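You operate a simulated robot arm through the tools that you are given. There is no shell and no other tool. Be economical: measure what you need, move in short steps, check, and stop when the job is done.

The job below is to be done with a simulated two-armed robot. You get a single attempt, and the scene is never put back.

JOB
Rub the carton's tape flat, glue the corner board and stand the carton on it.
Fine: hold the board and cover the bare part of its flat leg; pad and brush go back; the carton stands lengthways on the flat leg. Set down upright: soft pad, small carton. A coat counts when it lies all over at full strength: go over it till it gets no stronger. What is to be rubbed or washed off counts as gone when no trace of it is left.

Only the result counts: the job must be done as asked and must still hold three seconds after the hand-in. Knocking over, shifting, dropping, spilling or breaking anything else fails it. Lids that push on must go on centred and level and be pressed home; caps that screw on are set level and turned clockwise until they are tight.

ROBOT AND FRAMES
Two 7-joint arms with two-finger parallel grippers on one trunk, on a base that drives. Base frame: it is fixed to the floor where the robot stands at the start and does not move with it; the origin is under the middle of the robot, x ahead of it, y to its left, z up; the surface under the hand at the start is at about z = 800. Units: mm, degrees, N and s.
The left shoulder is at the start at [60, 143, 926], the right one opposite. With the tool pointing down near the work surface each hand reaches from about 320 to 740 mm from the robot's upright axis, wherever it stands, measured 20 degrees to its own side. Payload 1.57 kg a hand.
The TCP of each hand is the grasp point between the finger pads, 30 mm short of the fingertips. In the tool frame z runs along the fingers and y along their closing line. Largest opening 110 mm; finger width 24, thickness 12; the body of the gripper, 48 by 112 mm, starts 78 mm behind the TCP.
Orientation is that of the tool frame in the base frame, as a unit quaternion [w, x, y, z]. With the fingers straight down and closing along the base's y, the tool's x points along the base's -x, its y along +y and its z along -z.

CONTROLS
- The arms move only by the tool apply_moves. It takes "left_moves", "right_moves" or both (then of equal length, played together; a hand with none holds still); each is text: rows parted by semicolons, each of 7 numbers parted by spaces: the finger opening in mm, from 0 to 110, then the shift along the base's x, y, z in mm, then the turn, a rotation vector about the base's x, y, z in degrees. In form: gripper tx ty tz ax ay az; .... A call has 1 to 12 rows; each row shifts and turns the commanded pose from where the row before left it. Rows are played at 5 a second. More than 50 mm and 8.6 degrees between two rows, or a gripper value outside its range, and nothing of the call is played. Where a pose cannot be reached the arm comes as near as it can. A force on the tool above 40 N (or 10 N above the force at the start of the call, whichever is more), or a blocked arm, ends the call early, and 0.2 s more pass. Each finger travels about 45 mm/s and halts on what it meets, pressing with about 32 N; the grip force reading is that of the motor and also rises with nothing between the fingers. The clock runs only during rows and for 0.2 s after the last one: add rows that do not move to give the fingers time. The reply holds the time, the measured pose of the TCP, the force on the tool along the base axes, the opening and the grip force, in the units named above and with some noise, with the torque about the TCP (base axes, N m) and any sound that the robot's microphone picked up.
- Cameras (640 x 400 px; columns grow to the right, rows downward): "scene" is now at [44.7, 11.5, 1535.9]; the picture's right is [0.15, -0.99, 0.00], its down [-0.77, -0.12, -0.63] and it looks along [0.62, 0.09, -0.78] (base axes); focal length 280 px, centre (320, 200). "left" rides on the left gripper at [70, -16, -141] in its tool frame; the picture's right is [0.23, 0.97, 0.00], its down [-0.86, 0.20, -0.48] and it looks along [-0.47, 0.11, 0.88] (tool axes); focal length 222 px, centre (320, 200). "right" rides on the right gripper at [70, 16, -141] in its tool frame; the picture's right is [-0.23, 0.97, 0.00], its down [-0.86, -0.20, -0.48] and it looks along [-0.47, -0.11, 0.88] (tool axes); focal length 222 px, centre (320, 200). There is no depth. A picture from a camera that has moved, and an enlarged one, comes with that camera's place and axes in the base frame and with its lens.
- capture(camera): a new picture of that camera. It takes no simulated time.
- lift_body(by): slides the trunk up (or, below 0, down) by that many mm; the arms and the scene camera ride with it, the base frame stays. It gives what a move gives, with no picture.
- steer(legs): drives the robot by 1 to 6 legs, each [ahead, left, turn to the left] in mm, mm and degrees, along the robot's own axes; the way and the turn of a leg run together, so that a leg with both is an arc; at most 1500 mm and 180 degrees a leg. The arms and the cameras ride along, it lands a little off, and it stops where it bumps. It gives what a move gives.
- pan_tilt(pan, tilt): turns the head with the scene camera to pan (to the left, within 86 degrees either way) and tilt (down, from -29 to 69), counted from straight ahead of the robot. It gives what a move gives.
- zoom(camera, box): a new picture of the part [left, top, right, bottom] of that camera's present view, enlarged. It takes no simulated time.
- close_job(): hands the job in; it is judged then, once.

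Work in short steps. Places have to be worked out from the pictures, the camera data and where the tool is seen: move nearer, look again, correct. Check each grasp and each placing, and mend what went wrong. You have 120 turns and 108 pictures in all, those below and enlarged ones among them. Open the grippers and draw the arms clear of the work before you hand the job in, unless the task says otherwise; then end with one line.

The tools are called after "Emit:" as name(argument=value, ...) on one line, values as JSON. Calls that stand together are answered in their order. apply_moves: Moves the arms, as the interface text tells. Its arguments: {"type":"object","properties":{"left_moves":{"type":"string"},"right_moves":{"type":"string"}},"required":[]} The other tools are called the same way: lift_body (by) slides the trunk up or down; steer (legs) drives the base; pan_tilt (pan, tilt) turns the head that bears the scene camera; capture (camera) takes a picture; zoom (camera, box) takes an enlarged picture of a part of a camera's view; close_job () hands the job in.

At the start:

```text
time_s: 0.0
left_tcp_pos: [511.8, 345.6, 999.5]
left_orientation: [0.001, 0.0, 1.0, 0.001]
left_force: [-0.2, -0.1, -0.3]
left_ft_torque: [-0.02, -0.01, -0.01]
left_grip_width: 110.0
left_grip_force: 0.0
right_tcp_pos: [443.8, -120.5, 999.8]
right_orientation: [0.0, 0.0, 1.0, 0.0]
right_force: [-0.3, 0.4, 0.1]
right_ft_torque: [0.02, 0.03, -0.02]
right_grip_width: 110.2
right_grip_force: 0.1
trunk travel left (down, up): [-525.0, 65.0]
robot x, y, heading: [-0.4, -0.2, -0.2]
head pan, tilt: [8.5, 51.0]
```

scene: 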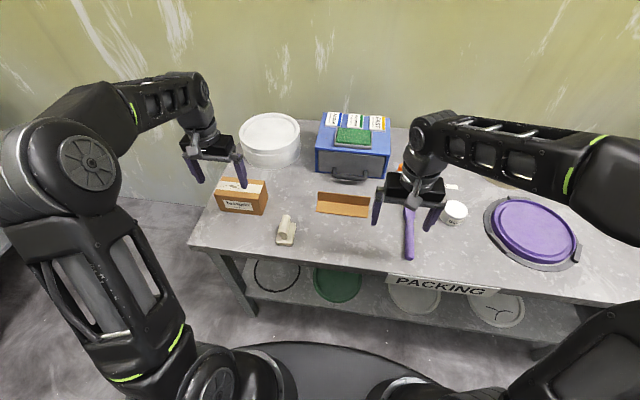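
right: 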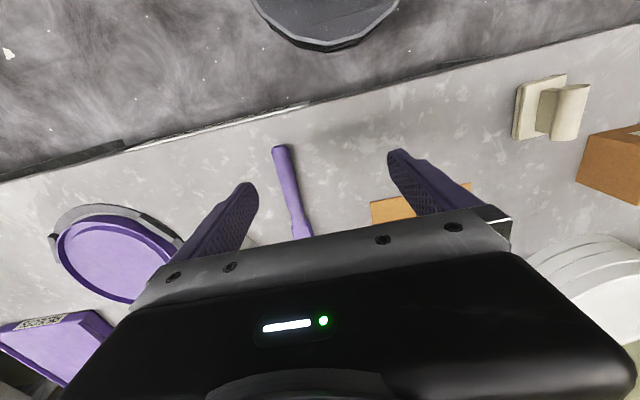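
left: 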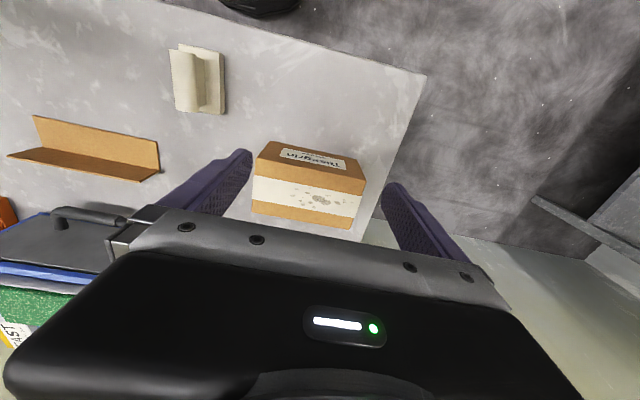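

The scene shows a carton (left), a pad with handle (cream), corner board, purple-handled brush, glue pot perhaps. I zoom in for details.

Emit:
zoom(camera="scene", box=[200, 160, 380, 270])

Emit:
zoom(camera="scene", box=[340, 140, 500, 270])

Emit:
zoom(camera="left", box=[0, 30, 400, 240])

```text
3.56 times, centred on (290, 215) of scene
camera zoom: at [44.7, 11.5, 1535.9], right [0.15, -0.99, 0.0], down [-0.77, -0.12, -0.63], along [0.62, 0.09, -0.78], focal length 995 px, centre (427, 147)
```

zoom: 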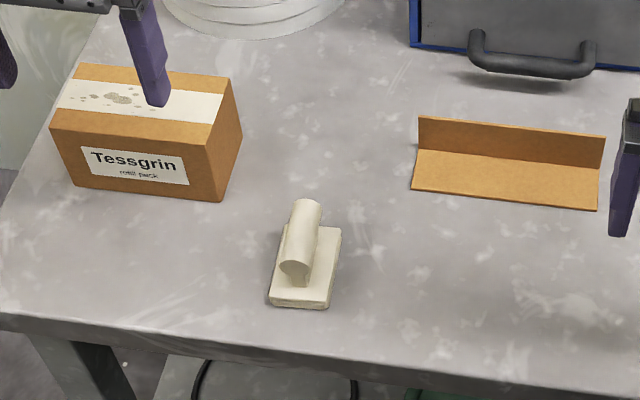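

```text
3.08 times, centred on (420, 205) of scene
camera zoom: at [44.7, 11.5, 1535.9], right [0.15, -0.99, 0.0], down [-0.77, -0.12, -0.63], along [0.62, 0.09, -0.78], focal length 861 px, centre (12, 185)
```

zoom: 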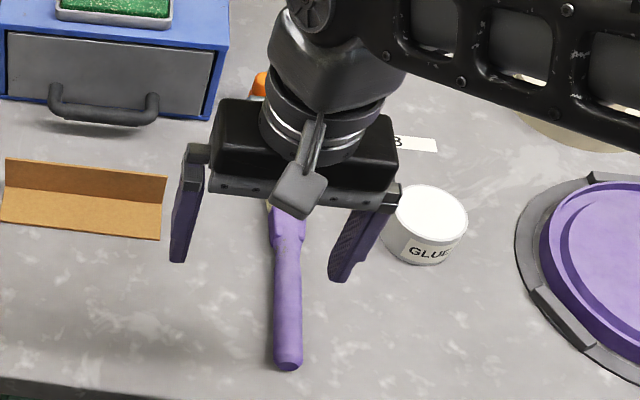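

```text
1.60 times, centred on (200, 135) of left
camera zoom: at [442.1, 328.4, 1142.0], right [-0.23, 0.97, 0.0], down [0.86, 0.2, 0.48], along [0.47, 0.11, -0.88], focal length 355 px, centre (512, 304)
```

zoom: 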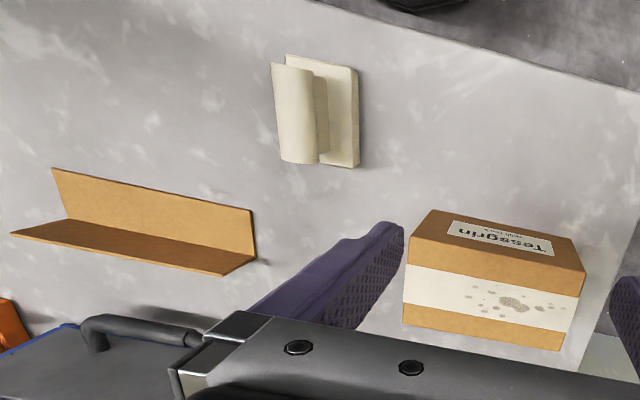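

Right arm hides the brush head and pot; I lift it aside and back to see.

Emit:
apply_moves(right_moves="110 0 -50 20 0 0 0;110 0 -50 20 0 0 0;110 0 -50 20 0 0 0;110 -20 -45 10 0 0 0;110 -20 -40 0 0 0 0", left_moves="110 0 20 30 0 0 0;110 0 20 30 0 0 0;110 0 20 0 0 0 0;110 0 0 0 0 0 0;110 0 0 0 0 0 0")

Emit:
capture(camera="scene")

Emit:
zoom(camera="scene", box=[300, 110, 500, 270])

```text
refused: row 1 steps farther than a row can; nothing moved
```

```text
101 pictures are left
camera scene: at [44.7, 11.5, 1535.9], right [0.15, -0.99, 0.0], down [-0.77, -0.12, -0.63], along [0.62, 0.09, -0.78], focal length 280 px, centre (320, 200)
```

scene: 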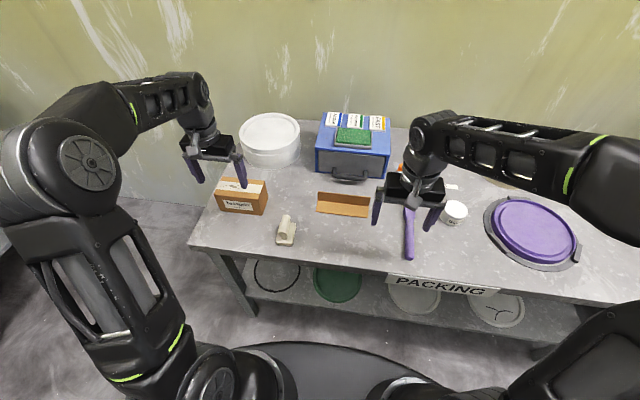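

```text
2.50 times, centred on (400, 190) of scene
camera zoom: at [44.7, 11.5, 1535.9], right [0.15, -0.99, 0.0], down [-0.77, -0.12, -0.63], along [0.62, 0.09, -0.78], focal length 700 px, centre (120, 225)
```

zoom: 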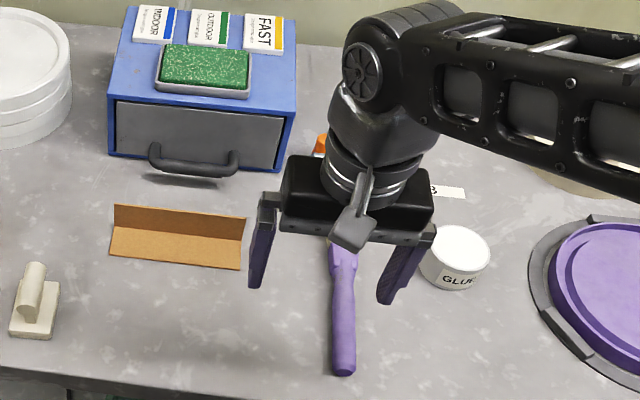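

Refused because the row norm exceeded 50 mm; repeat with smaller steps.

Emit:
apply_moves(right_moves="110 0 -40 20 0 0 0;110 0 -40 20 0 0 0;110 0 -40 20 0 0 0;110 -20 -40 10 0 0 0;110 -20 -40 0 0 0 0;110 -20 -40 0 0 0 0", left_moves="110 0 20 30 0 0 0;110 0 20 30 0 0 0;110 0 20 0 0 0 0;110 0 0 0 0 0 0;110 0 0 0 0 0 0;110 0 0 0 0 0 0")

Emit:
capture(camera="scene")

Emit:
zoom(camera="scene", box=[300, 110, 500, 270])

```text
time_s: 1.4
left_tcp_pos: [512.3, 406.2, 1061.8]
left_orientation: [0.0, 0.0, 1.0, -0.001]
left_force: [-0.4, 0.3, 0.5]
left_ft_torque: [0.01, -0.02, 0.01]
left_grip_width: 110.0
left_grip_force: 0.1
right_tcp_pos: [383.4, -360.5, 1069.4]
right_orientation: [0.0, -0.001, 1.0, 0.0]
right_force: [0.5, 0.1, 0.6]
right_ft_torque: [0.01, -0.02, -0.01]
right_grip_width: 109.9
right_grip_force: 0.1
trunk travel left (down, up): [-525.0, 65.0]
robot x, y, heading: [2.1, -0.9, 0.0]
head pan, tilt: [8.5, 51.0]
```

```text
99 pictures are left
camera scene: at [44.2, 10.8, 1536.0], right [0.15, -0.99, 0.0], down [-0.77, -0.12, -0.63], along [0.62, 0.09, -0.78], focal length 280 px, centre (320, 200)
```

scene: 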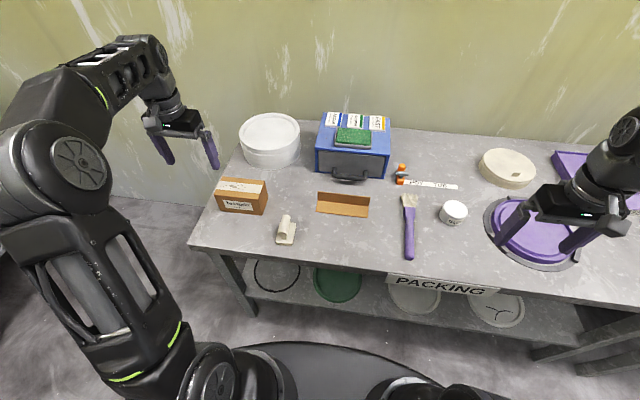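

```text
2.50 times, centred on (400, 190) of scene
camera zoom: at [44.2, 10.8, 1536.0], right [0.15, -0.99, 0.0], down [-0.77, -0.12, -0.63], along [0.62, 0.09, -0.78], focal length 700 px, centre (120, 225)
```

zoom: 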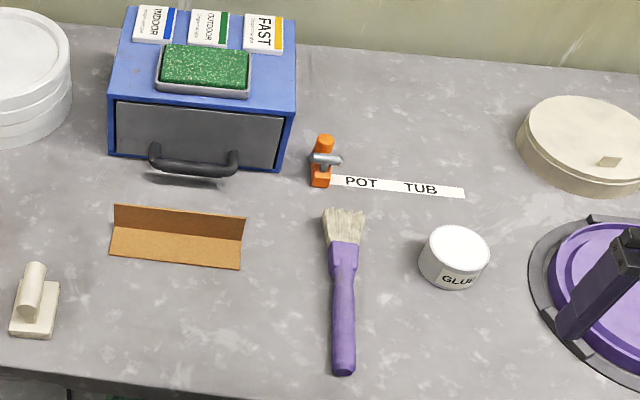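

Zoom on pot, brush head and carton.

Emit:
zoom(camera="scene", box=[390, 150, 480, 230])

Emit:
zoom(camera="scene", box=[205, 170, 305, 250])

Emit:
zoom(camera="scene", box=[305, 180, 385, 226])

```text
5.00 times, centred on (435, 190) of scene
camera zoom: at [44.2, 10.8, 1536.0], right [0.15, -0.99, 0.0], down [-0.77, -0.12, -0.63], along [0.62, 0.09, -0.78], focal length 1399 px, centre (-255, 250)
```

zoom: 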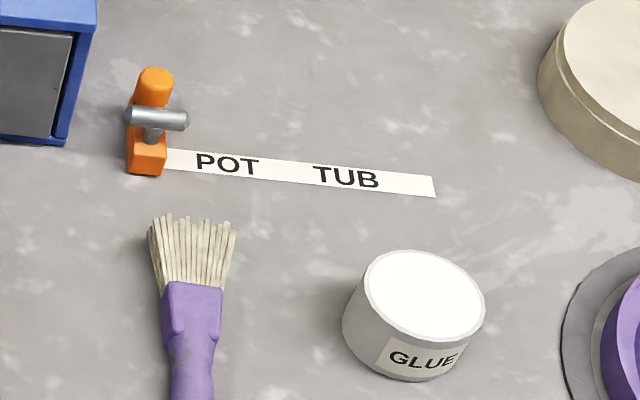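

```text
5.00 times, centred on (255, 210) of scene
camera zoom: at [44.2, 10.8, 1536.0], right [0.15, -0.99, 0.0], down [-0.77, -0.12, -0.63], along [0.62, 0.09, -0.78], focal length 1399 px, centre (645, 150)
```

zoom: 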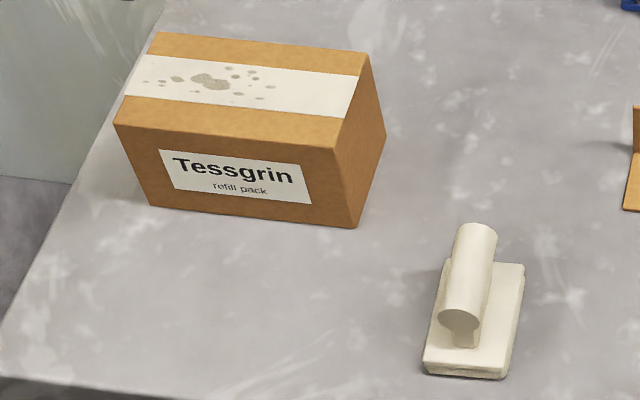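

```text
8.00 times, centred on (345, 203) of scene
camera zoom: at [44.2, 10.8, 1536.0], right [0.15, -0.99, 0.0], down [-0.77, -0.12, -0.63], along [0.62, 0.09, -0.78], focal length 2238 px, centre (120, 176)
```

zoom: 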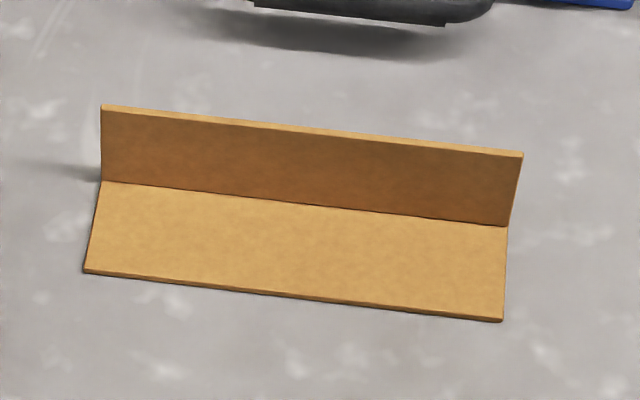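

Geometry worked out: pad ≈(479,180) yaw ~5°, carton x 541–618, y 275–413, top z≈882; board flat leg x 580–628, y −64..105. I bring the left hand above the pad and look.

Emit:
apply_moves(left_moves="80 -5 -38 -16 0 0 0;80 -5 -38 -16 0 0 0;80 -5 -38 -16 0 0 0;80 -6 -38 -16 0 0 0;80 -6 -38 -19 0 0 0;80 -6 -36 -19 0 0 0;80 0 0 0 0 0 5;80 0 0 0 0 0 0")

Emit:
capture(camera="left")

Emit:
capture(camera="scene")

```text
time_s: 3.2
left_tcp_pos: [477.5, 181.3, 957.4]
left_orientation: [0.0, -0.044, 0.999, 0.0]
left_force: [0.5, -0.2, 0.0]
left_ft_torque: [-0.01, -0.01, 0.02]
left_grip_width: 80.1
left_grip_force: 0.1
right_tcp_pos: [385.1, -360.9, 1070.6]
right_orientation: [0.0, 0.0, 1.0, 0.0]
right_force: [0.4, -0.7, 0.4]
right_ft_torque: [0.01, -0.02, 0.01]
right_grip_width: 110.0
right_grip_force: 0.0
trunk travel left (down, up): [-525.0, 65.0]
robot x, y, heading: [-1.6, 1.0, 0.1]
head pan, tilt: [8.5, 51.0]
```

```text
94 pictures are left
camera left: at [409.6, 157.7, 1100.8], right [-0.31, 0.95, 0.0], down [0.83, 0.27, 0.48], along [0.45, 0.15, -0.88], focal length 222 px, centre (320, 200)
```

left: 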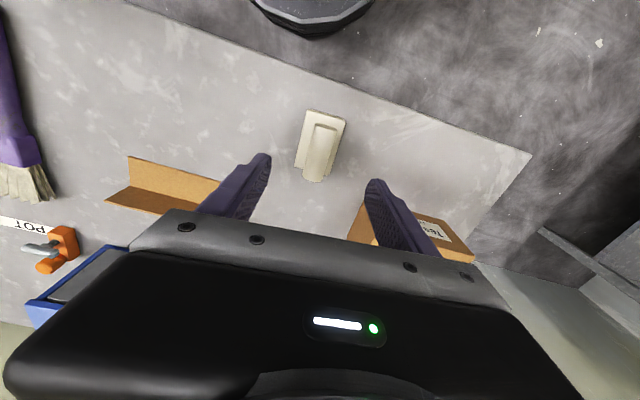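

```text
93 pictures are left
camera scene: at [44.7, 11.2, 1535.9], right [0.15, -0.99, 0.0], down [-0.77, -0.12, -0.63], along [0.62, 0.09, -0.78], focal length 280 px, centre (320, 200)
```

scene: 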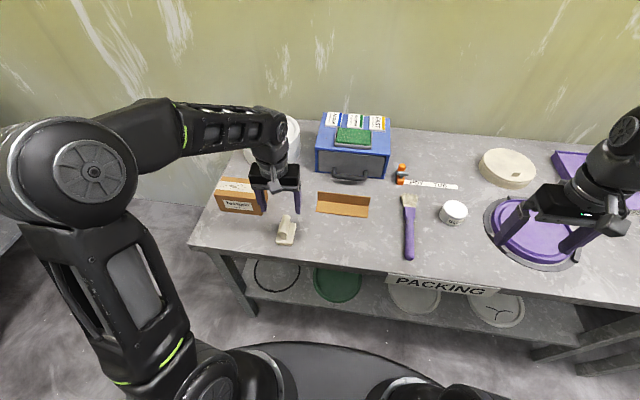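

Zoom on pad.

Emit:
zoom(camera="left", box=[270, 95, 370, 195])

```text
4.00 times, centred on (320, 145) of left
camera zoom: at [409.6, 157.7, 1100.8], right [-0.31, 0.95, 0.0], down [0.83, 0.27, 0.48], along [0.45, 0.15, -0.88], focal length 888 px, centre (320, 420)
```

zoom: 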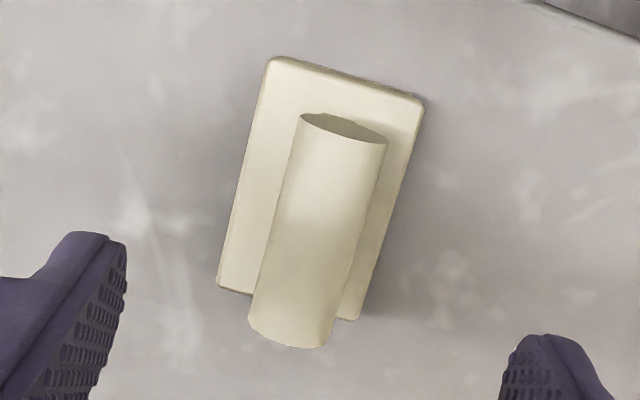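

Handle axis about (481,181), z≈853, diameter ~24. Descend and grip.

Emit:
apply_moves(left_moves="80 1 0 -30 0 0 0;80 1 0 -30 0 0 0;80 1 0 -30 0 0 0;80 0 0 -13 0 0 0;80 0 0 0 0 0 0;10 0 0 0 0 0 0;10 0 0 0 0 0 0;10 0 0 0 0 0 0;10 0 0 0 0 0 0;10 0 0 0 0 0 0;10 0 0 0 0 0 0;10 0 0 0 0 0 0")

Emit:
zoom(camera="left", box=[220, 80, 420, 205])

Emit:
zoom(camera="scene", box=[205, 150, 325, 250])

```text
time_s: 5.8
left_tcp_pos: [482.1, 178.4, 856.3]
left_orientation: [-0.001, -0.043, 0.999, 0.0]
left_force: [0.3, 1.0, -0.2]
left_ft_torque: [0.03, -0.04, -0.01]
left_grip_width: 24.7
left_grip_force: 31.6
right_tcp_pos: [384.9, -360.8, 1069.7]
right_orientation: [0.0, 0.0, 1.0, -0.001]
right_force: [0.8, 0.1, -0.2]
right_ft_torque: [-0.02, 0.01, -0.02]
right_grip_width: 110.2
right_grip_force: 0.0
trunk travel left (down, up): [-525.0, 65.0]
robot x, y, heading: [-0.7, -2.5, -0.0]
head pan, tilt: [8.5, 51.0]
```

```text
3.20 times, centred on (320, 142) of left
camera zoom: at [413.9, 155.6, 997.6], right [-0.31, 0.95, 0.0], down [0.83, 0.27, 0.48], along [0.45, 0.15, -0.88], focal length 711 px, centre (320, 384)
```

zoom: 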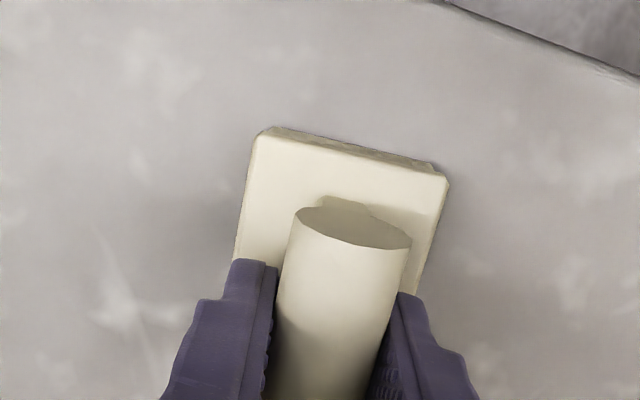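

```text
4.00 times, centred on (265, 200) of scene
camera zoom: at [44.7, 11.4, 1535.9], right [0.15, -0.99, 0.0], down [-0.77, -0.12, -0.63], along [0.62, 0.09, -0.78], focal length 1119 px, centre (540, 200)
```

zoom: 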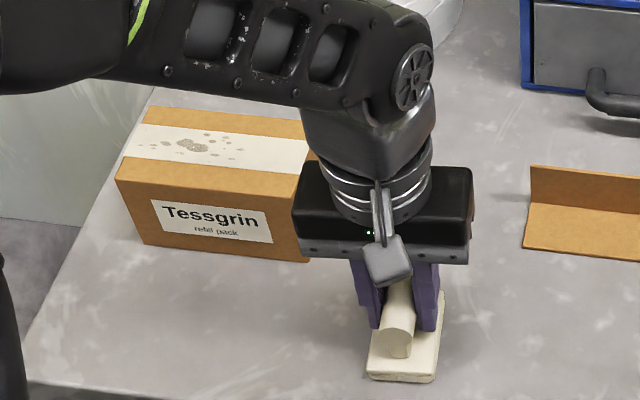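

Grip is firm (24.7 mm). Lift and carry over the carton (TCP ≈ (581,352,985)), turning yaw back.

Emit:
apply_moves(left_moves="10 0 0 32 0 0 0;10 0 0 34 0 0 0;10 0 0 34 0 0 0;10 0 0 32 0 0 0;10 20 34 0 0 0 -2;10 20 35 0 0 0 -2;10 20 35 0 0 0 0;10 20 35 0 0 0 0;10 19 35 0 0 0 0;10 0 0 0 0 0 0")

Emit:
zoom(camera="scene", box=[190, 110, 310, 230])

Emit:
capture(camera="left")

```text
time_s: 8.0
left_tcp_pos: [579.9, 351.2, 986.5]
left_orientation: [0.0, -0.009, 1.0, 0.0]
left_force: [0.5, 0.0, -0.2]
left_ft_torque: [-0.02, -0.01, 0.01]
left_grip_width: 24.3
left_grip_force: 32.8
right_tcp_pos: [384.6, -360.7, 1069.2]
right_orientation: [-0.001, -0.001, 1.0, 0.0]
right_force: [0.4, -0.2, 0.7]
right_ft_torque: [0.03, -0.02, -0.02]
right_grip_width: 109.8
right_grip_force: 0.1
trunk travel left (down, up): [-525.0, 65.0]
robot x, y, heading: [2.1, 1.8, 0.0]
head pan, tilt: [8.5, 51.0]
```

```text
3.33 times, centred on (250, 170) of scene
camera zoom: at [44.3, 11.1, 1536.0], right [0.15, -0.99, 0.0], down [-0.77, -0.12, -0.63], along [0.62, 0.09, -0.78], focal length 933 px, centre (553, 300)
```

zoom: 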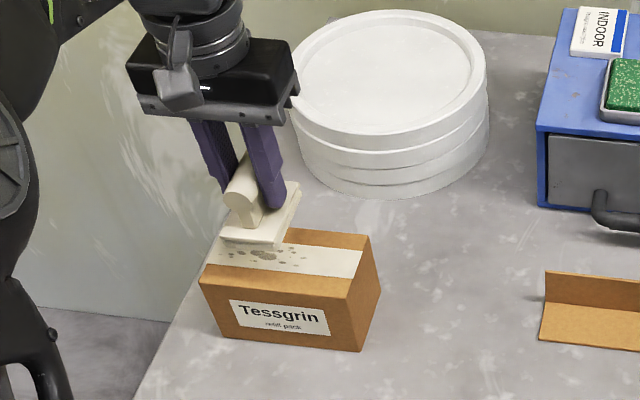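

```text
88 pictures are left
camera left: at [510.4, 333.0, 1128.4], right [-0.24, 0.97, 0.0], down [0.85, 0.21, 0.48], along [0.46, 0.12, -0.88], focal length 222 px, centre (320, 200)
```

left: 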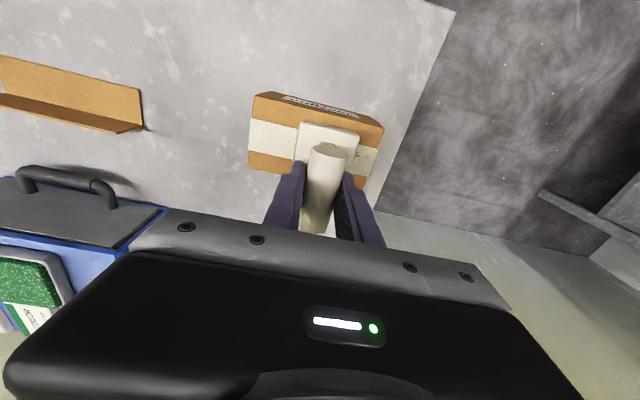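

Descend until near contact.

Emit:
apply_moves(left_moves="10 0 0 -20 0 0 0;10 0 0 -18 0 0 0;10 0 0 -5 0 0 0;10 0 0 -3 0 0 0;10 0 0 -1 0 0 0")

Emit:
zoom(camera="scene", box=[205, 150, 305, 230])

```text
time_s: 9.2
left_tcp_pos: [579.7, 353.1, 939.6]
left_orientation: [0.001, -0.009, 1.0, 0.001]
left_force: [-0.4, -1.0, 6.8]
left_ft_torque: [-0.02, 0.22, -0.02]
left_grip_width: 24.4
left_grip_force: 31.7
right_tcp_pos: [384.4, -359.2, 1069.6]
right_orientation: [0.0, 0.0, 1.0, -0.001]
right_force: [0.1, -0.5, -0.7]
right_ft_torque: [0.03, 0.01, 0.02]
right_grip_width: 110.1
right_grip_force: 0.1
trunk travel left (down, up): [-525.0, 65.0]
robot x, y, heading: [2.2, -0.2, -0.1]
head pan, tilt: [8.5, 51.0]
```

```text
5.00 times, centred on (255, 190) of scene
camera zoom: at [44.2, 11.0, 1536.1], right [0.15, -0.99, 0.0], down [-0.77, -0.12, -0.63], along [0.62, 0.09, -0.78], focal length 1399 px, centre (645, 250)
```

zoom: 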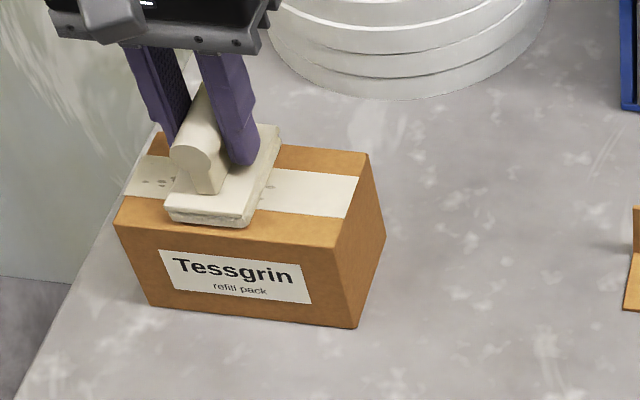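

Contact at 6.8 N. Rub along the tape with small steps and see whether the carton stays.

Emit:
apply_moves(left_moves="10 2 12 0 0 0 0;10 2 12 0 0 0 0;10 0 12 0 0 0 0;10 0 10 0 0 0 0;10 0 -12 0 0 0 0;10 0 -12 0 0 0 0;10 0 -12 0 0 0 0;10 0 -12 0 0 0 0;10 0 -12 0 0 0 0;10 0 -12 0 0 0 0;10 0 -6 0 0 0 0")

Emit:
zoom(camera="scene", box=[205, 150, 305, 230])

```text
time_s: 11.6
left_tcp_pos: [584.1, 321.4, 940.3]
left_orientation: [0.001, -0.009, 1.0, 0.001]
left_force: [-0.4, 5.4, 15.6]
left_ft_torque: [0.11, 0.14, -0.01]
left_grip_width: 24.3
left_grip_force: 31.9
right_tcp_pos: [384.2, -359.8, 1070.0]
right_orientation: [0.001, 0.0, 1.0, -0.001]
right_force: [0.0, -0.4, 0.2]
right_ft_torque: [0.05, -0.03, -0.03]
right_grip_width: 109.9
right_grip_force: 0.1
trunk travel left (down, up): [-525.0, 65.0]
robot x, y, heading: [-2.4, 0.6, 0.1]
head pan, tilt: [8.5, 51.0]
```

```text
5.00 times, centred on (255, 190) of scene
camera zoom: at [43.2, 11.3, 1536.1], right [0.15, -0.99, 0.0], down [-0.77, -0.12, -0.63], along [0.62, 0.09, -0.78], focal length 1399 px, centre (645, 250)
```

zoom: 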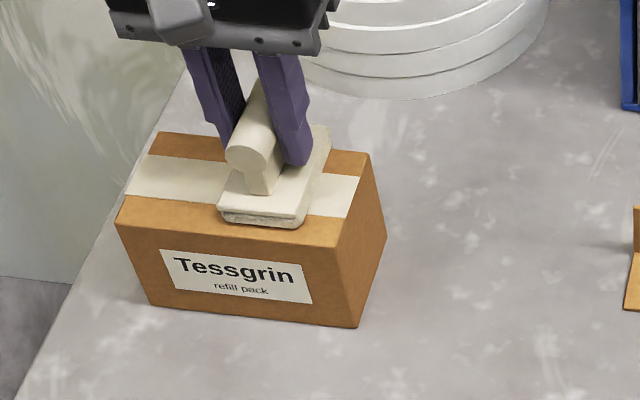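

Marks are vanishing and the carton has not moved. One more double pass, then lift and look.

Emit:
apply_moves(left_moves="10 -3 13 0 0 0 0;10 0 13 0 0 0 0;10 0 13 0 0 0 0;10 0 13 0 0 0 0;10 0 13 0 0 0 0;10 0 13 0 0 0 0;10 5 -13 0 0 0 0;10 0 -13 0 0 0 0;10 0 -13 0 0 0 0;10 0 -13 0 0 0 0;10 0 -13 0 0 0 0;10 0 -13 0 0 0 0")

Emit:
apply_moves(left_moves="10 0 -6 0 0 0 0;10 0 -6 0 0 0 0;10 0 0 10 0 0 0;10 0 0 30 0 0 0;10 0 -35 20 0 0 0;10 0 -45 0 0 0 0;10 -20 -40 0 0 0 0;10 -20 -30 0 0 0 0;10 -20 0 0 0 0 0")

Emit:
zoom(camera="scene", box=[205, 165, 285, 225])

```text
time_s: 14.2
left_tcp_pos: [587.0, 320.7, 940.0]
left_orientation: [0.0, -0.009, 1.0, 0.0]
left_force: [-0.2, -0.1, 2.8]
left_ft_torque: [-0.03, -0.08, -0.01]
left_grip_width: 24.7
left_grip_force: 32.7
right_tcp_pos: [385.2, -361.7, 1068.7]
right_orientation: [0.0, 0.001, 1.0, 0.001]
right_force: [0.1, 0.0, 0.9]
right_ft_torque: [-0.01, 0.01, 0.0]
right_grip_width: 109.7
right_grip_force: 0.1
trunk travel left (down, up): [-525.0, 65.0]
robot x, y, heading: [2.0, -2.1, -0.2]
head pan, tilt: [8.5, 51.0]
```

```text
time_s: 16.2
left_tcp_pos: [525.5, 158.6, 998.0]
left_orientation: [0.0, -0.009, 1.0, 0.0]
left_force: [-0.9, -0.8, -0.4]
left_ft_torque: [-0.01, 0.02, -0.02]
left_grip_width: 24.4
left_grip_force: 32.2
right_tcp_pos: [384.7, -359.6, 1069.4]
right_orientation: [0.0, 0.0, 1.0, 0.0]
right_force: [-0.7, 0.0, -0.4]
right_ft_torque: [0.04, -0.04, 0.03]
right_grip_width: 110.1
right_grip_force: 0.1
trunk travel left (down, up): [-525.0, 65.0]
robot x, y, heading: [-0.6, 0.6, -0.1]
head pan, tilt: [8.5, 51.0]
```

```text
6.67 times, centred on (245, 195) of scene
camera zoom: at [44.1, 11.8, 1535.9], right [0.15, -0.99, 0.0], down [-0.77, -0.12, -0.63], along [0.62, 0.09, -0.78], focal length 1865 px, centre (820, 233)
```

zoom: 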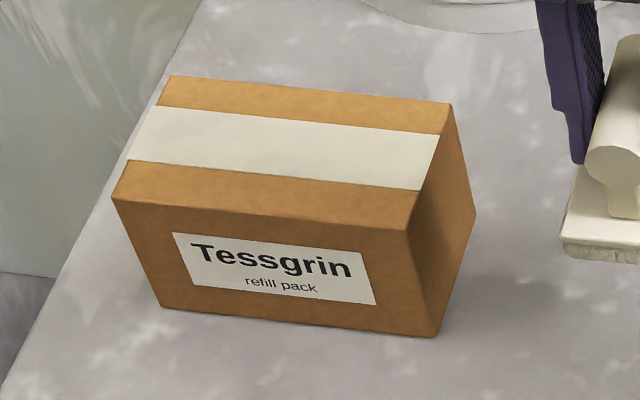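

Tape is clean. Return the pad to its spot (482,178.4), TCP z≈856, yaw +4°.

Emit:
apply_moves(left_moves="10 -22 10 -20 0 0 2;10 -22 10 -20 0 0 2;10 0 0 -35 0 0 0;10 0 0 -35 0 0 0;10 0 0 -20 0 0 0;10 0 0 -7 0 0 0;10 0 0 -3 0 0 0;10 0 0 0 0 0 0")

Emit:
zoom(camera="scene", box=[235, 190, 335, 260])

```text
time_s: 18.0
left_tcp_pos: [483.5, 179.1, 859.1]
left_orientation: [0.0, -0.044, 0.999, 0.001]
left_force: [-0.1, 0.3, -0.5]
left_ft_torque: [0.02, 0.0, -0.04]
left_grip_width: 24.3
left_grip_force: 32.2
right_tcp_pos: [386.4, -360.3, 1069.2]
right_orientation: [0.0, 0.0, 1.0, 0.001]
right_force: [-0.9, 0.3, 0.8]
right_ft_torque: [0.0, 0.0, 0.02]
right_grip_width: 110.1
right_grip_force: 0.1
trunk travel left (down, up): [-525.0, 65.0]
robot x, y, heading: [3.4, -4.3, -0.3]
head pan, tilt: [8.5, 51.0]
```

```text
5.71 times, centred on (285, 225) of scene
camera zoom: at [44.7, 11.4, 1535.9], right [0.15, -0.99, 0.0], down [-0.77, -0.12, -0.63], along [0.62, 0.09, -0.78], focal length 1599 px, centre (520, 57)
```

zoom: 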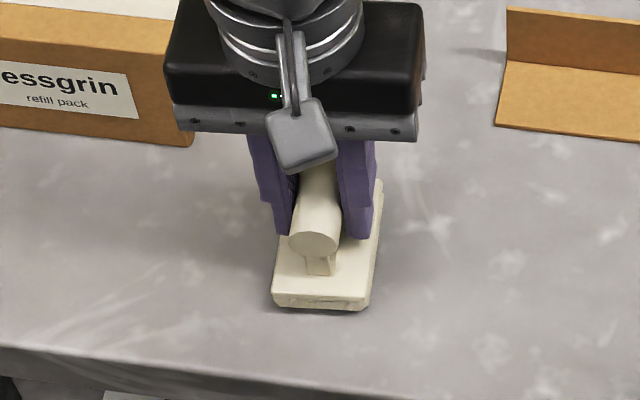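

Not yet in contact; lower in 1–2 mm steps, then release slightly and rise.

Emit:
apply_moves(left_moves="10 -1 -1 -2 0 0 0;10 0 0 -1 0 0 0;10 0 0 0 0 0 0")

```text
time_s: 18.8
left_tcp_pos: [481.6, 178.8, 857.2]
left_orientation: [0.0, -0.043, 0.999, 0.0]
left_force: [0.5, -0.2, -0.9]
left_ft_torque: [0.0, 0.01, -0.03]
left_grip_width: 24.5
left_grip_force: 31.6
right_tcp_pos: [385.2, -360.7, 1069.4]
right_orientation: [0.0, 0.0, 1.0, 0.0]
right_force: [0.1, 0.3, -0.6]
right_ft_torque: [0.02, 0.0, 0.01]
right_grip_width: 109.9
right_grip_force: 0.1
trunk travel left (down, up): [-525.0, 65.0]
robot x, y, heading: [-0.3, 1.2, 0.1]
head pan, tilt: [8.5, 51.0]
```

Emit:
apply_moves(left_moves="10 0 0 -1 0 0 0;10 0 0 -1 0 0 0;10 0 0 0 0 0 0")

```text
time_s: 19.6
left_tcp_pos: [482.4, 177.7, 855.4]
left_orientation: [0.001, -0.044, 0.999, -0.001]
left_force: [0.3, 1.8, 5.8]
left_ft_torque: [0.01, 0.05, 0.01]
left_grip_width: 24.8
left_grip_force: 32.0
right_tcp_pos: [384.9, -360.3, 1070.4]
right_orientation: [0.0, 0.0, 1.0, 0.001]
right_force: [-0.1, -0.6, 0.6]
right_ft_torque: [-0.02, -0.01, -0.03]
right_grip_width: 110.1
right_grip_force: 0.0
trunk travel left (down, up): [-525.0, 65.0]
robot x, y, heading: [0.3, -1.5, 0.1]
head pan, tilt: [8.5, 51.0]
```

Pad is seated. Open, rise, and begin turning the left hand −90° so it closes along x.

Emit:
apply_moves(left_moves="60 0 0 0 0 0 0;60 0 0 0 0 0 0;60 0 0 0 0 0 0;60 0 0 0 0 0 0;60 0 0 30 0 0 0;60 0 0 40 0 0 0;60 0 0 40 0 0 0;60 0 0 40 0 0 0")

Emit:
apply_moves(left_moves="60 8 0 0 0 0 -8;60 8 0 0 0 0 -8;60 8 0 0 0 0 -8;60 8 0 0 0 0 -8;60 8 0 0 0 0 -8;60 8 0 0 0 0 -8;60 8 0 0 0 0 -8;60 8 0 0 0 0 -8;60 8 0 0 0 0 -8;60 8 0 0 0 0 -8;60 8 0 0 0 0 -8;60 8 0 0 0 0 -7")

Emit:
capture(camera="left")

Emit:
capture(camera="scene")

```text
time_s: 21.4
left_tcp_pos: [483.4, 179.0, 1003.4]
left_orientation: [0.0, -0.043, 0.999, 0.001]
left_force: [-0.3, 0.3, 0.3]
left_ft_torque: [-0.01, -0.03, 0.0]
left_grip_width: 60.1
left_grip_force: 0.1
right_tcp_pos: [385.2, -360.0, 1068.8]
right_orientation: [0.0, 0.0, 1.0, 0.0]
right_force: [0.8, 0.6, -0.6]
right_ft_torque: [-0.01, -0.01, 0.01]
right_grip_width: 110.1
right_grip_force: 0.1
trunk travel left (down, up): [-525.0, 65.0]
robot x, y, heading: [1.3, 0.7, 0.1]
head pan, tilt: [8.5, 51.0]
```

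```text
time_s: 24.0
left_tcp_pos: [577.6, 179.1, 1004.4]
left_orientation: [0.0, 0.708, 0.706, 0.0]
left_force: [-0.2, 0.1, -0.2]
left_ft_torque: [-0.01, 0.0, 0.0]
left_grip_width: 60.0
left_grip_force: 0.1
right_tcp_pos: [385.0, -360.2, 1069.0]
right_orientation: [0.0, 0.0, 1.0, 0.0]
right_force: [-0.2, 0.5, 0.9]
right_ft_torque: [-0.01, 0.0, 0.0]
right_grip_width: 109.9
right_grip_force: 0.0
trunk travel left (down, up): [-525.0, 65.0]
robot x, y, heading: [-3.7, 3.0, 0.0]
head pan, tilt: [8.5, 51.0]
```

```text
83 pictures are left
camera left: at [561.9, 248.4, 1146.8], right [0.97, 0.23, 0.0], down [0.2, -0.86, 0.48], along [0.11, -0.47, -0.88], focal length 222 px, centre (320, 200)
```

left: 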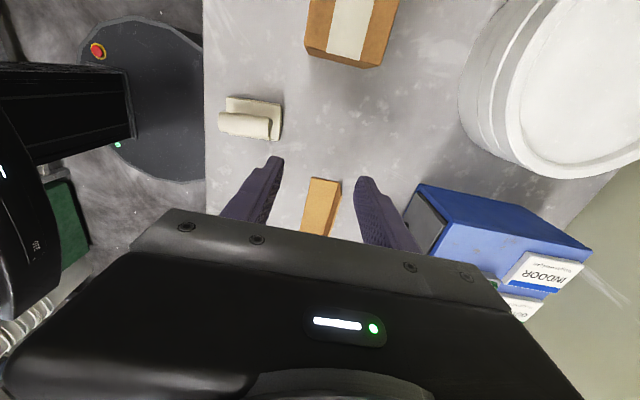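

```text
82 pictures are left
camera scene: at [44.9, 11.5, 1535.9], right [0.15, -0.99, 0.0], down [-0.77, -0.12, -0.63], along [0.62, 0.09, -0.78], focal length 280 px, centre (320, 200)
```

scene: 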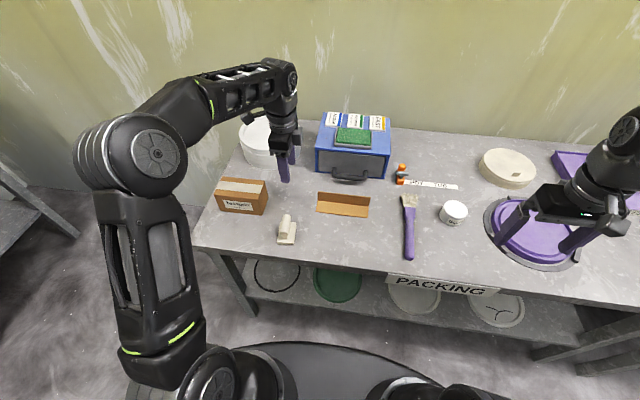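

Left hand reoriented fine. Pot computed ≈(627,−329), Ø76, top z≈845; brush handle along x from 452 to tip ≈700 at y≈−190. Move right hand above the brush and look.

Emit:
apply_moves(right_moves="80 20 20 -10 0 0 0;80 20 20 -10 0 0 0;80 20 20 -10 0 0 0;80 20 20 -10 0 0 0;80 20 20 -10 0 0 -3;80 20 20 -10 0 0 0;80 20 20 -10 0 0 0;80 15 18 -10 0 0 0;80 0 10 -20 0 0 0;80 0 0 -20 0 0 0;80 0 0 0 0 0 0")

Emit:
capture(camera="right")

Emit:
capture(camera="scene")

```text
time_s: 26.4
left_tcp_pos: [577.3, 179.6, 1004.4]
left_orientation: [0.0, 0.707, 0.707, 0.0]
left_force: [-0.3, -0.6, -1.3]
left_ft_torque: [0.01, -0.02, -0.01]
left_grip_width: 60.3
left_grip_force: 0.0
right_tcp_pos: [541.3, -192.2, 949.8]
right_orientation: [0.0, 0.026, 1.0, 0.0]
right_force: [0.3, -0.4, -0.3]
right_ft_torque: [0.05, -0.02, 0.02]
right_grip_width: 80.0
right_grip_force: 0.0
trunk travel left (down, up): [-525.0, 65.0]
robot x, y, heading: [-1.7, 0.5, -0.0]
head pan, tilt: [8.5, 51.0]
```

```text
81 pictures are left
camera right: at [472.5, -171.6, 1090.8], right [0.28, 0.96, 0.0], down [0.84, -0.24, 0.48], along [0.46, -0.13, -0.88], focal length 222 px, centre (320, 200)
```

right: 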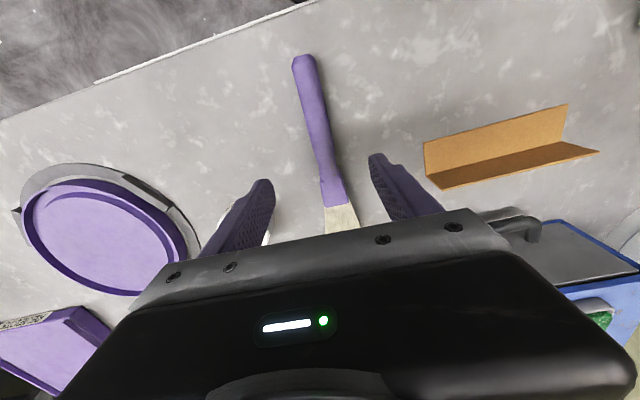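

```text
80 pictures are left
camera scene: at [44.6, 11.5, 1535.9], right [0.15, -0.99, 0.0], down [-0.77, -0.12, -0.63], along [0.62, 0.09, -0.78], focal length 280 px, centre (320, 200)
```

scene: 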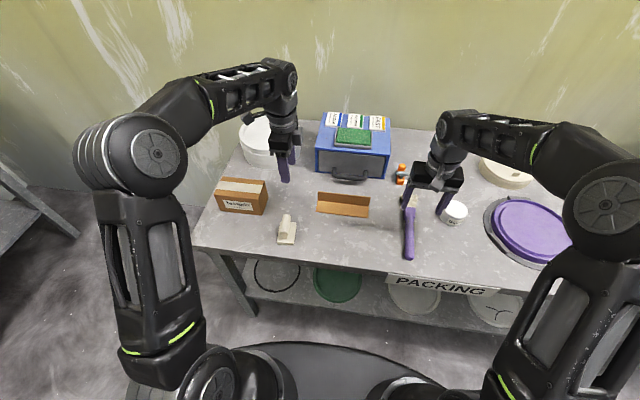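

Brush confirmed: at x=560 y≈−191.5, yaw ≈−4°. Before gripping I test whether the right wrist can pitch nose-down by ~48°.

Emit:
apply_moves(right_moves="80 0 0 10 0 8 0;80 0 0 10 0 8 0;80 0 0 10 0 8 0;80 0 0 10 0 8 0;80 0 0 0 0 8 0;80 0 0 0 0 8 0;80 0 0 0 0 8 0;80 0 0 0 0 0 0")

```text
time_s: 28.2
left_tcp_pos: [577.0, 179.3, 1004.8]
left_orientation: [0.0, 0.707, 0.707, 0.0]
left_force: [0.0, 0.5, -0.6]
left_ft_torque: [-0.02, -0.03, 0.0]
left_grip_width: 59.9
left_grip_force: 0.0
right_tcp_pos: [541.7, -191.3, 964.9]
right_orientation: [-0.105, 0.026, 0.994, -0.002]
right_force: [-0.1, 0.3, 0.3]
right_ft_torque: [0.01, 0.0, 0.01]
right_grip_width: 79.8
right_grip_force: 0.1
right hand out of reach, approached as far as the arm can: row 2, 3, 4, 5, 6, 7
trunk travel left (down, up): [-525.0, 65.0]
robot x, y, heading: [0.2, 1.6, 0.2]
head pan, tilt: [8.5, 51.0]
```

The wrist only reached ~12° that way. Instead I'll grip with fingers tilted forward (~−45°), so returning to vertical gives a nose-down brush. First see how the command state behaves.

Emit:
apply_moves(right_moves="80 0 0 0 0 -8 0;80 0 0 0 0 -8 0;80 0 0 0 0 0 0")

```text
time_s: 29.0
left_tcp_pos: [578.5, 179.1, 1005.2]
left_orientation: [0.0, 0.708, 0.707, 0.0]
left_force: [-0.3, -0.3, 1.0]
left_ft_torque: [0.01, 0.0, 0.01]
left_grip_width: 60.1
left_grip_force: 0.1
right_tcp_pos: [541.8, -191.0, 965.1]
right_orientation: [0.035, 0.027, 0.999, 0.001]
right_force: [0.1, 1.4, 0.7]
right_ft_torque: [0.0, -0.01, 0.03]
right_grip_width: 79.9
right_grip_force: 0.1
trunk travel left (down, up): [-525.0, 65.0]
robot x, y, heading: [0.1, -2.6, -0.2]
head pan, tilt: [8.5, 51.0]
```

Emit:
apply_moves(right_moves="80 0 0 0 0 -8.4 0;80 0 0 0 0 -8.4 0;80 0 0 0 0 -8.4 0;80 0 0 0 0 -8.4 0;80 0 0 0 0 -8.4 0;80 0 0 -30 0 0 0;80 0 0 -30 0 0 0;80 0 0 0 0 0 0")

Emit:
capture(camera="right")

Emit:
zoom(camera="scene", box=[350, 130, 500, 270])

```text
time_s: 30.8
left_tcp_pos: [577.5, 179.1, 1004.9]
left_orientation: [0.0, 0.707, 0.707, 0.0]
left_force: [0.1, -0.2, 0.3]
left_ft_torque: [-0.03, 0.04, 0.0]
left_grip_width: 59.7
left_grip_force: 0.1
right_tcp_pos: [541.7, -192.9, 904.0]
right_orientation: [0.39, 0.024, 0.92, 0.01]
right_force: [0.6, 0.0, 0.6]
right_ft_torque: [0.01, -0.01, 0.0]
right_grip_width: 79.9
right_grip_force: 0.1
trunk travel left (down, up): [-525.0, 65.0]
robot x, y, heading: [0.2, -1.1, -0.0]
head pan, tilt: [8.5, 51.0]
```

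```text
79 pictures are left
camera right: at [391.0, -172.7, 953.8], right [0.19, 0.96, 0.2], down [0.24, -0.24, 0.94], along [0.95, -0.13, -0.28], focal length 222 px, centre (320, 200)
```

right: 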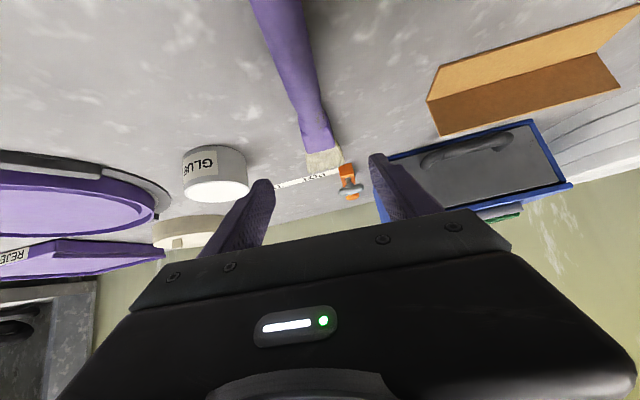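

```text
2.86 times, centred on (425, 200) of scene
camera zoom: at [44.5, 11.7, 1535.9], right [0.15, -0.99, 0.0], down [-0.77, -0.12, -0.63], along [0.62, 0.09, -0.78], focal length 799 px, centre (20, 200)
```

zoom: 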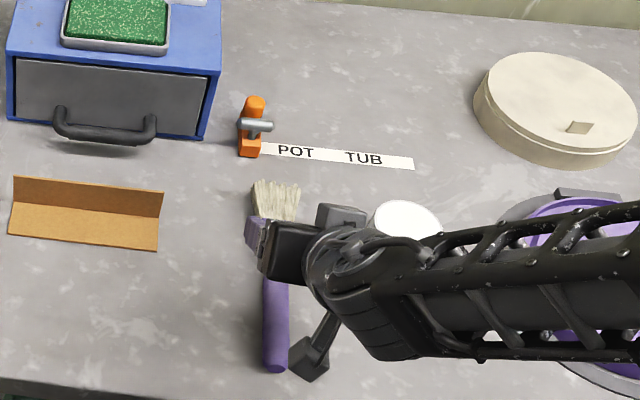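

Pitch −46° achieved. Descend so fingertips straddle the handle (TCP z≈832) and close.

Emit:
apply_moves(right_moves="70 3 1 -25 0 0 0;70 0 0 -25 0 0 0;70 0 0 -14 0 0 0;70 0 0 -6 0 0 0;70 0 0 0 0 0 0")

Emit:
zoom(camera="scene", box=[370, 170, 450, 270])

Emit:
capture(camera="right")

```text
time_s: 32.0
left_tcp_pos: [578.2, 180.5, 1004.9]
left_orientation: [0.0, 0.707, 0.707, 0.0]
left_force: [0.0, 1.1, 0.2]
left_ft_torque: [-0.01, -0.01, 0.04]
left_grip_width: 59.9
left_grip_force: 0.0
right_tcp_pos: [545.0, -190.7, 834.7]
right_orientation: [0.391, 0.024, 0.92, 0.01]
right_force: [0.1, -0.7, 0.4]
right_ft_torque: [-0.01, -0.01, 0.0]
right_grip_width: 69.8
right_grip_force: 0.0
trunk travel left (down, up): [-525.0, 65.0]
robot x, y, heading: [-2.2, -0.5, -0.0]
head pan, tilt: [8.5, 51.0]
```

```text
4.00 times, centred on (410, 220) of scene
camera zoom: at [44.7, 11.4, 1535.9], right [0.15, -0.99, 0.0], down [-0.77, -0.12, -0.63], along [0.62, 0.09, -0.78], focal length 1119 px, centre (-40, 120)
```

zoom: 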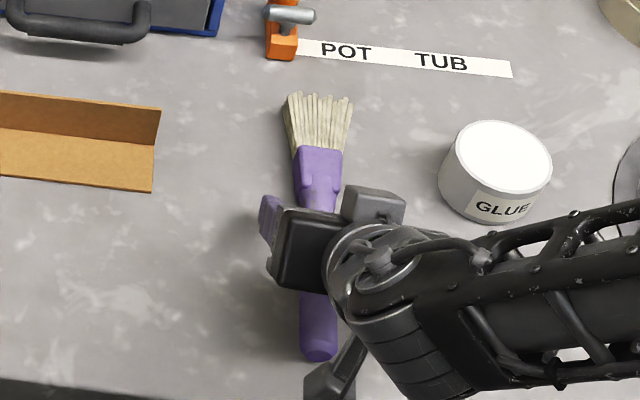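

```text
76 pictures are left
camera right: at [394.9, -171.5, 883.6], right [0.19, 0.96, 0.2], down [0.24, -0.24, 0.94], along [0.95, -0.13, -0.28], focal length 222 px, centre (320, 200)
```

right: 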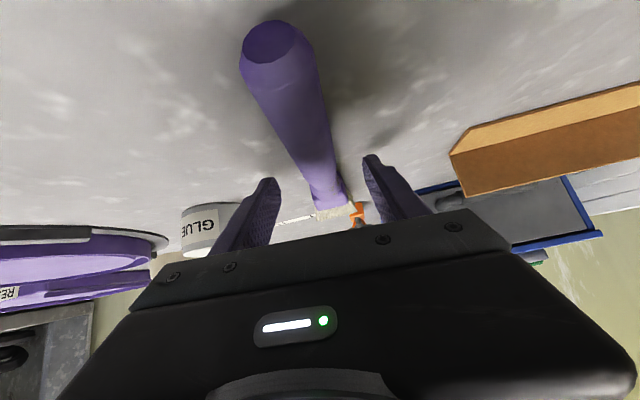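

Emit:
apply_moves(right_moves="70 0 0 -3 0 0 0;40 0 0 0 0 0 0;10 0 0 0 0 0 0;10 0 0 0 0 0 0;10 0 0 0 0 0 0;10 0 0 0 0 0 0;10 0 0 0 0 0 0;10 0 0 0 0 0 0")

Emit:
zoom(camera="scene", box=[370, 170, 450, 270])

```text
time_s: 33.8
left_tcp_pos: [577.8, 179.1, 1004.3]
left_orientation: [0.0, 0.707, 0.707, 0.0]
left_force: [-0.9, -0.7, 0.6]
left_ft_torque: [0.02, 0.02, 0.01]
left_grip_width: 59.7
left_grip_force: 0.2
right_tcp_pos: [543.3, -192.6, 832.5]
right_orientation: [0.39, 0.024, 0.92, 0.01]
right_force: [-0.6, 0.8, 0.7]
right_ft_torque: [0.03, -0.05, 0.05]
right_grip_width: 25.7
right_grip_force: 31.6
trunk travel left (down, up): [-525.0, 65.0]
robot x, y, heading: [0.0, -1.0, -0.3]
head pan, tilt: [8.5, 51.0]
```

```text
4.00 times, centred on (410, 220) of scene
camera zoom: at [44.7, 11.4, 1535.9], right [0.15, -0.99, 0.0], down [-0.77, -0.12, -0.63], along [0.62, 0.09, -0.78], focal length 1119 px, centre (-40, 120)
```

zoom: 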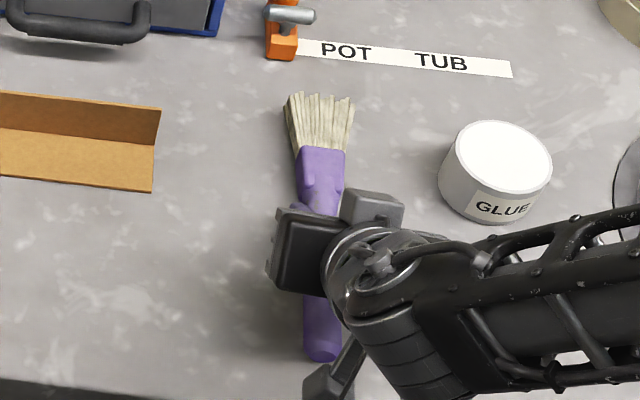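

Brush gripped (25.7 mm). Lift and pitch nose-down.

Emit:
apply_moves(right_moves="10 0 0 20 0 0 0;10 0 0 35 0 0 0;10 0 0 35 0 0 0;10 -5 0 40 0 0 0;10 -5 0 20 0 8 0;10 -10 0 10 0 8 0;10 -10 0 0 0 8 0;10 -10 0 0 0 8 0;10 -10 0 0 0 8 0;10 -10 0 0 0 6 0;10 0 0 0 0 0 0")

Emit:
capture(camera="right")

Emit:
capture(camera="scene")

```text
time_s: 36.2
left_tcp_pos: [576.8, 179.0, 1003.6]
left_orientation: [0.0, 0.708, 0.707, 0.0]
left_force: [0.4, 0.7, -0.1]
left_ft_torque: [-0.01, -0.02, -0.01]
left_grip_width: 59.8
left_grip_force: 0.0
right_tcp_pos: [484.3, -191.4, 992.3]
right_orientation: [-0.001, 0.027, 1.0, 0.0]
right_force: [-0.7, -0.3, -0.7]
right_ft_torque: [0.01, -0.05, 0.02]
right_grip_width: 25.7
right_grip_force: 32.0
trunk travel left (down, up): [-525.0, 65.0]
robot x, y, heading: [0.4, 2.7, 0.1]
head pan, tilt: [8.5, 51.0]
```

```text
74 pictures are left
camera right: at [415.0, -171.1, 1134.2], right [0.28, 0.96, 0.0], down [0.84, -0.24, 0.48], along [0.46, -0.13, -0.88], focal length 222 px, centre (320, 200)
```

right: 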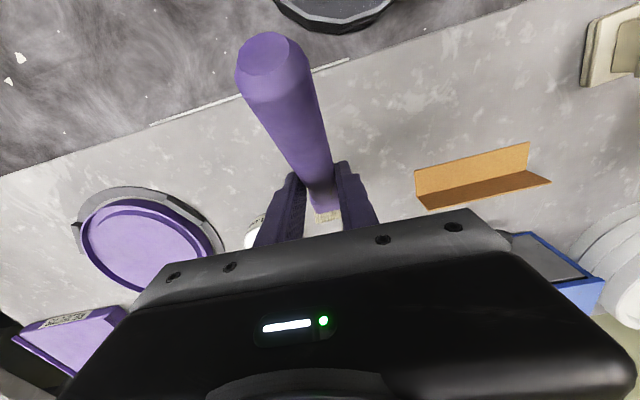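

```text
73 pictures are left
camera scene: at [44.7, 11.3, 1535.9], right [0.15, -0.99, 0.0], down [-0.77, -0.12, -0.63], along [0.62, 0.09, -0.78], focal length 280 px, centre (320, 200)
```

scene: 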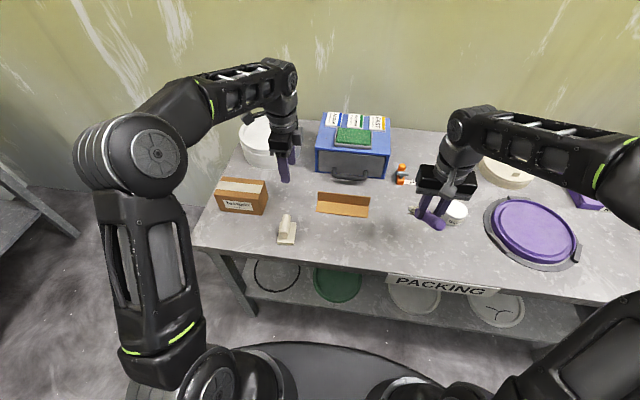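

Brush now points ~46° nose-down. Next the left hand goes to hold the board's upright leg at its left end; hover first and look.

Emit:
apply_moves(left_moves="40 12 -18 -15 0 0 0;40 12 -18 -15 0 0 0;40 12 -18 -15 0 0 0;40 12 -18 -15 0 0 0;40 5 -7 -10 0 0 0;40 0 0 -10 0 0 0;40 0 0 0 0 0 0")

Emit:
capture(camera="left")

Emit:
zoom(camera="scene", box=[260, 130, 400, 230])

```text
time_s: 37.8
left_tcp_pos: [628.8, 100.1, 926.1]
left_orientation: [0.0, 0.707, 0.707, 0.001]
left_force: [-0.7, -1.0, -0.4]
left_ft_torque: [-0.01, 0.01, -0.03]
left_grip_width: 39.9
left_grip_force: 0.0
right_tcp_pos: [484.4, -190.7, 994.1]
right_orientation: [0.0, 0.027, 1.0, -0.001]
right_force: [-0.7, -0.5, -0.3]
right_ft_torque: [-0.04, 0.02, -0.02]
right_grip_width: 25.8
right_grip_force: 32.2
trunk travel left (down, up): [-525.0, 65.0]
robot x, y, heading: [-3.2, 0.6, -0.0]
head pan, tilt: [8.5, 51.0]
```

```text
72 pictures are left
camera left: at [614.0, 168.4, 1068.1], right [0.97, 0.23, 0.0], down [0.2, -0.86, 0.48], along [0.11, -0.47, -0.88], focal length 222 px, centre (320, 200)
```

left: 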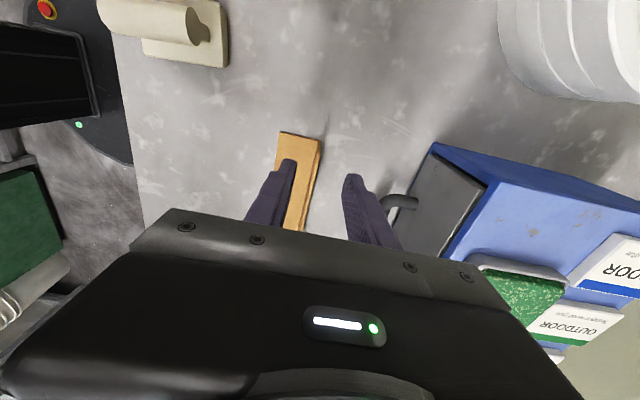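

```text
4.00 times, centred on (330, 180) of scene
camera zoom: at [44.8, 11.3, 1535.9], right [0.15, -0.99, 0.0], down [-0.77, -0.12, -0.63], along [0.62, 0.09, -0.78], focal length 1119 px, centre (280, 280)
```

zoom: 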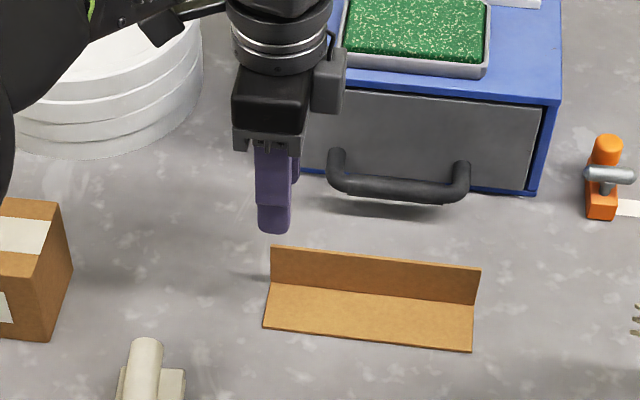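

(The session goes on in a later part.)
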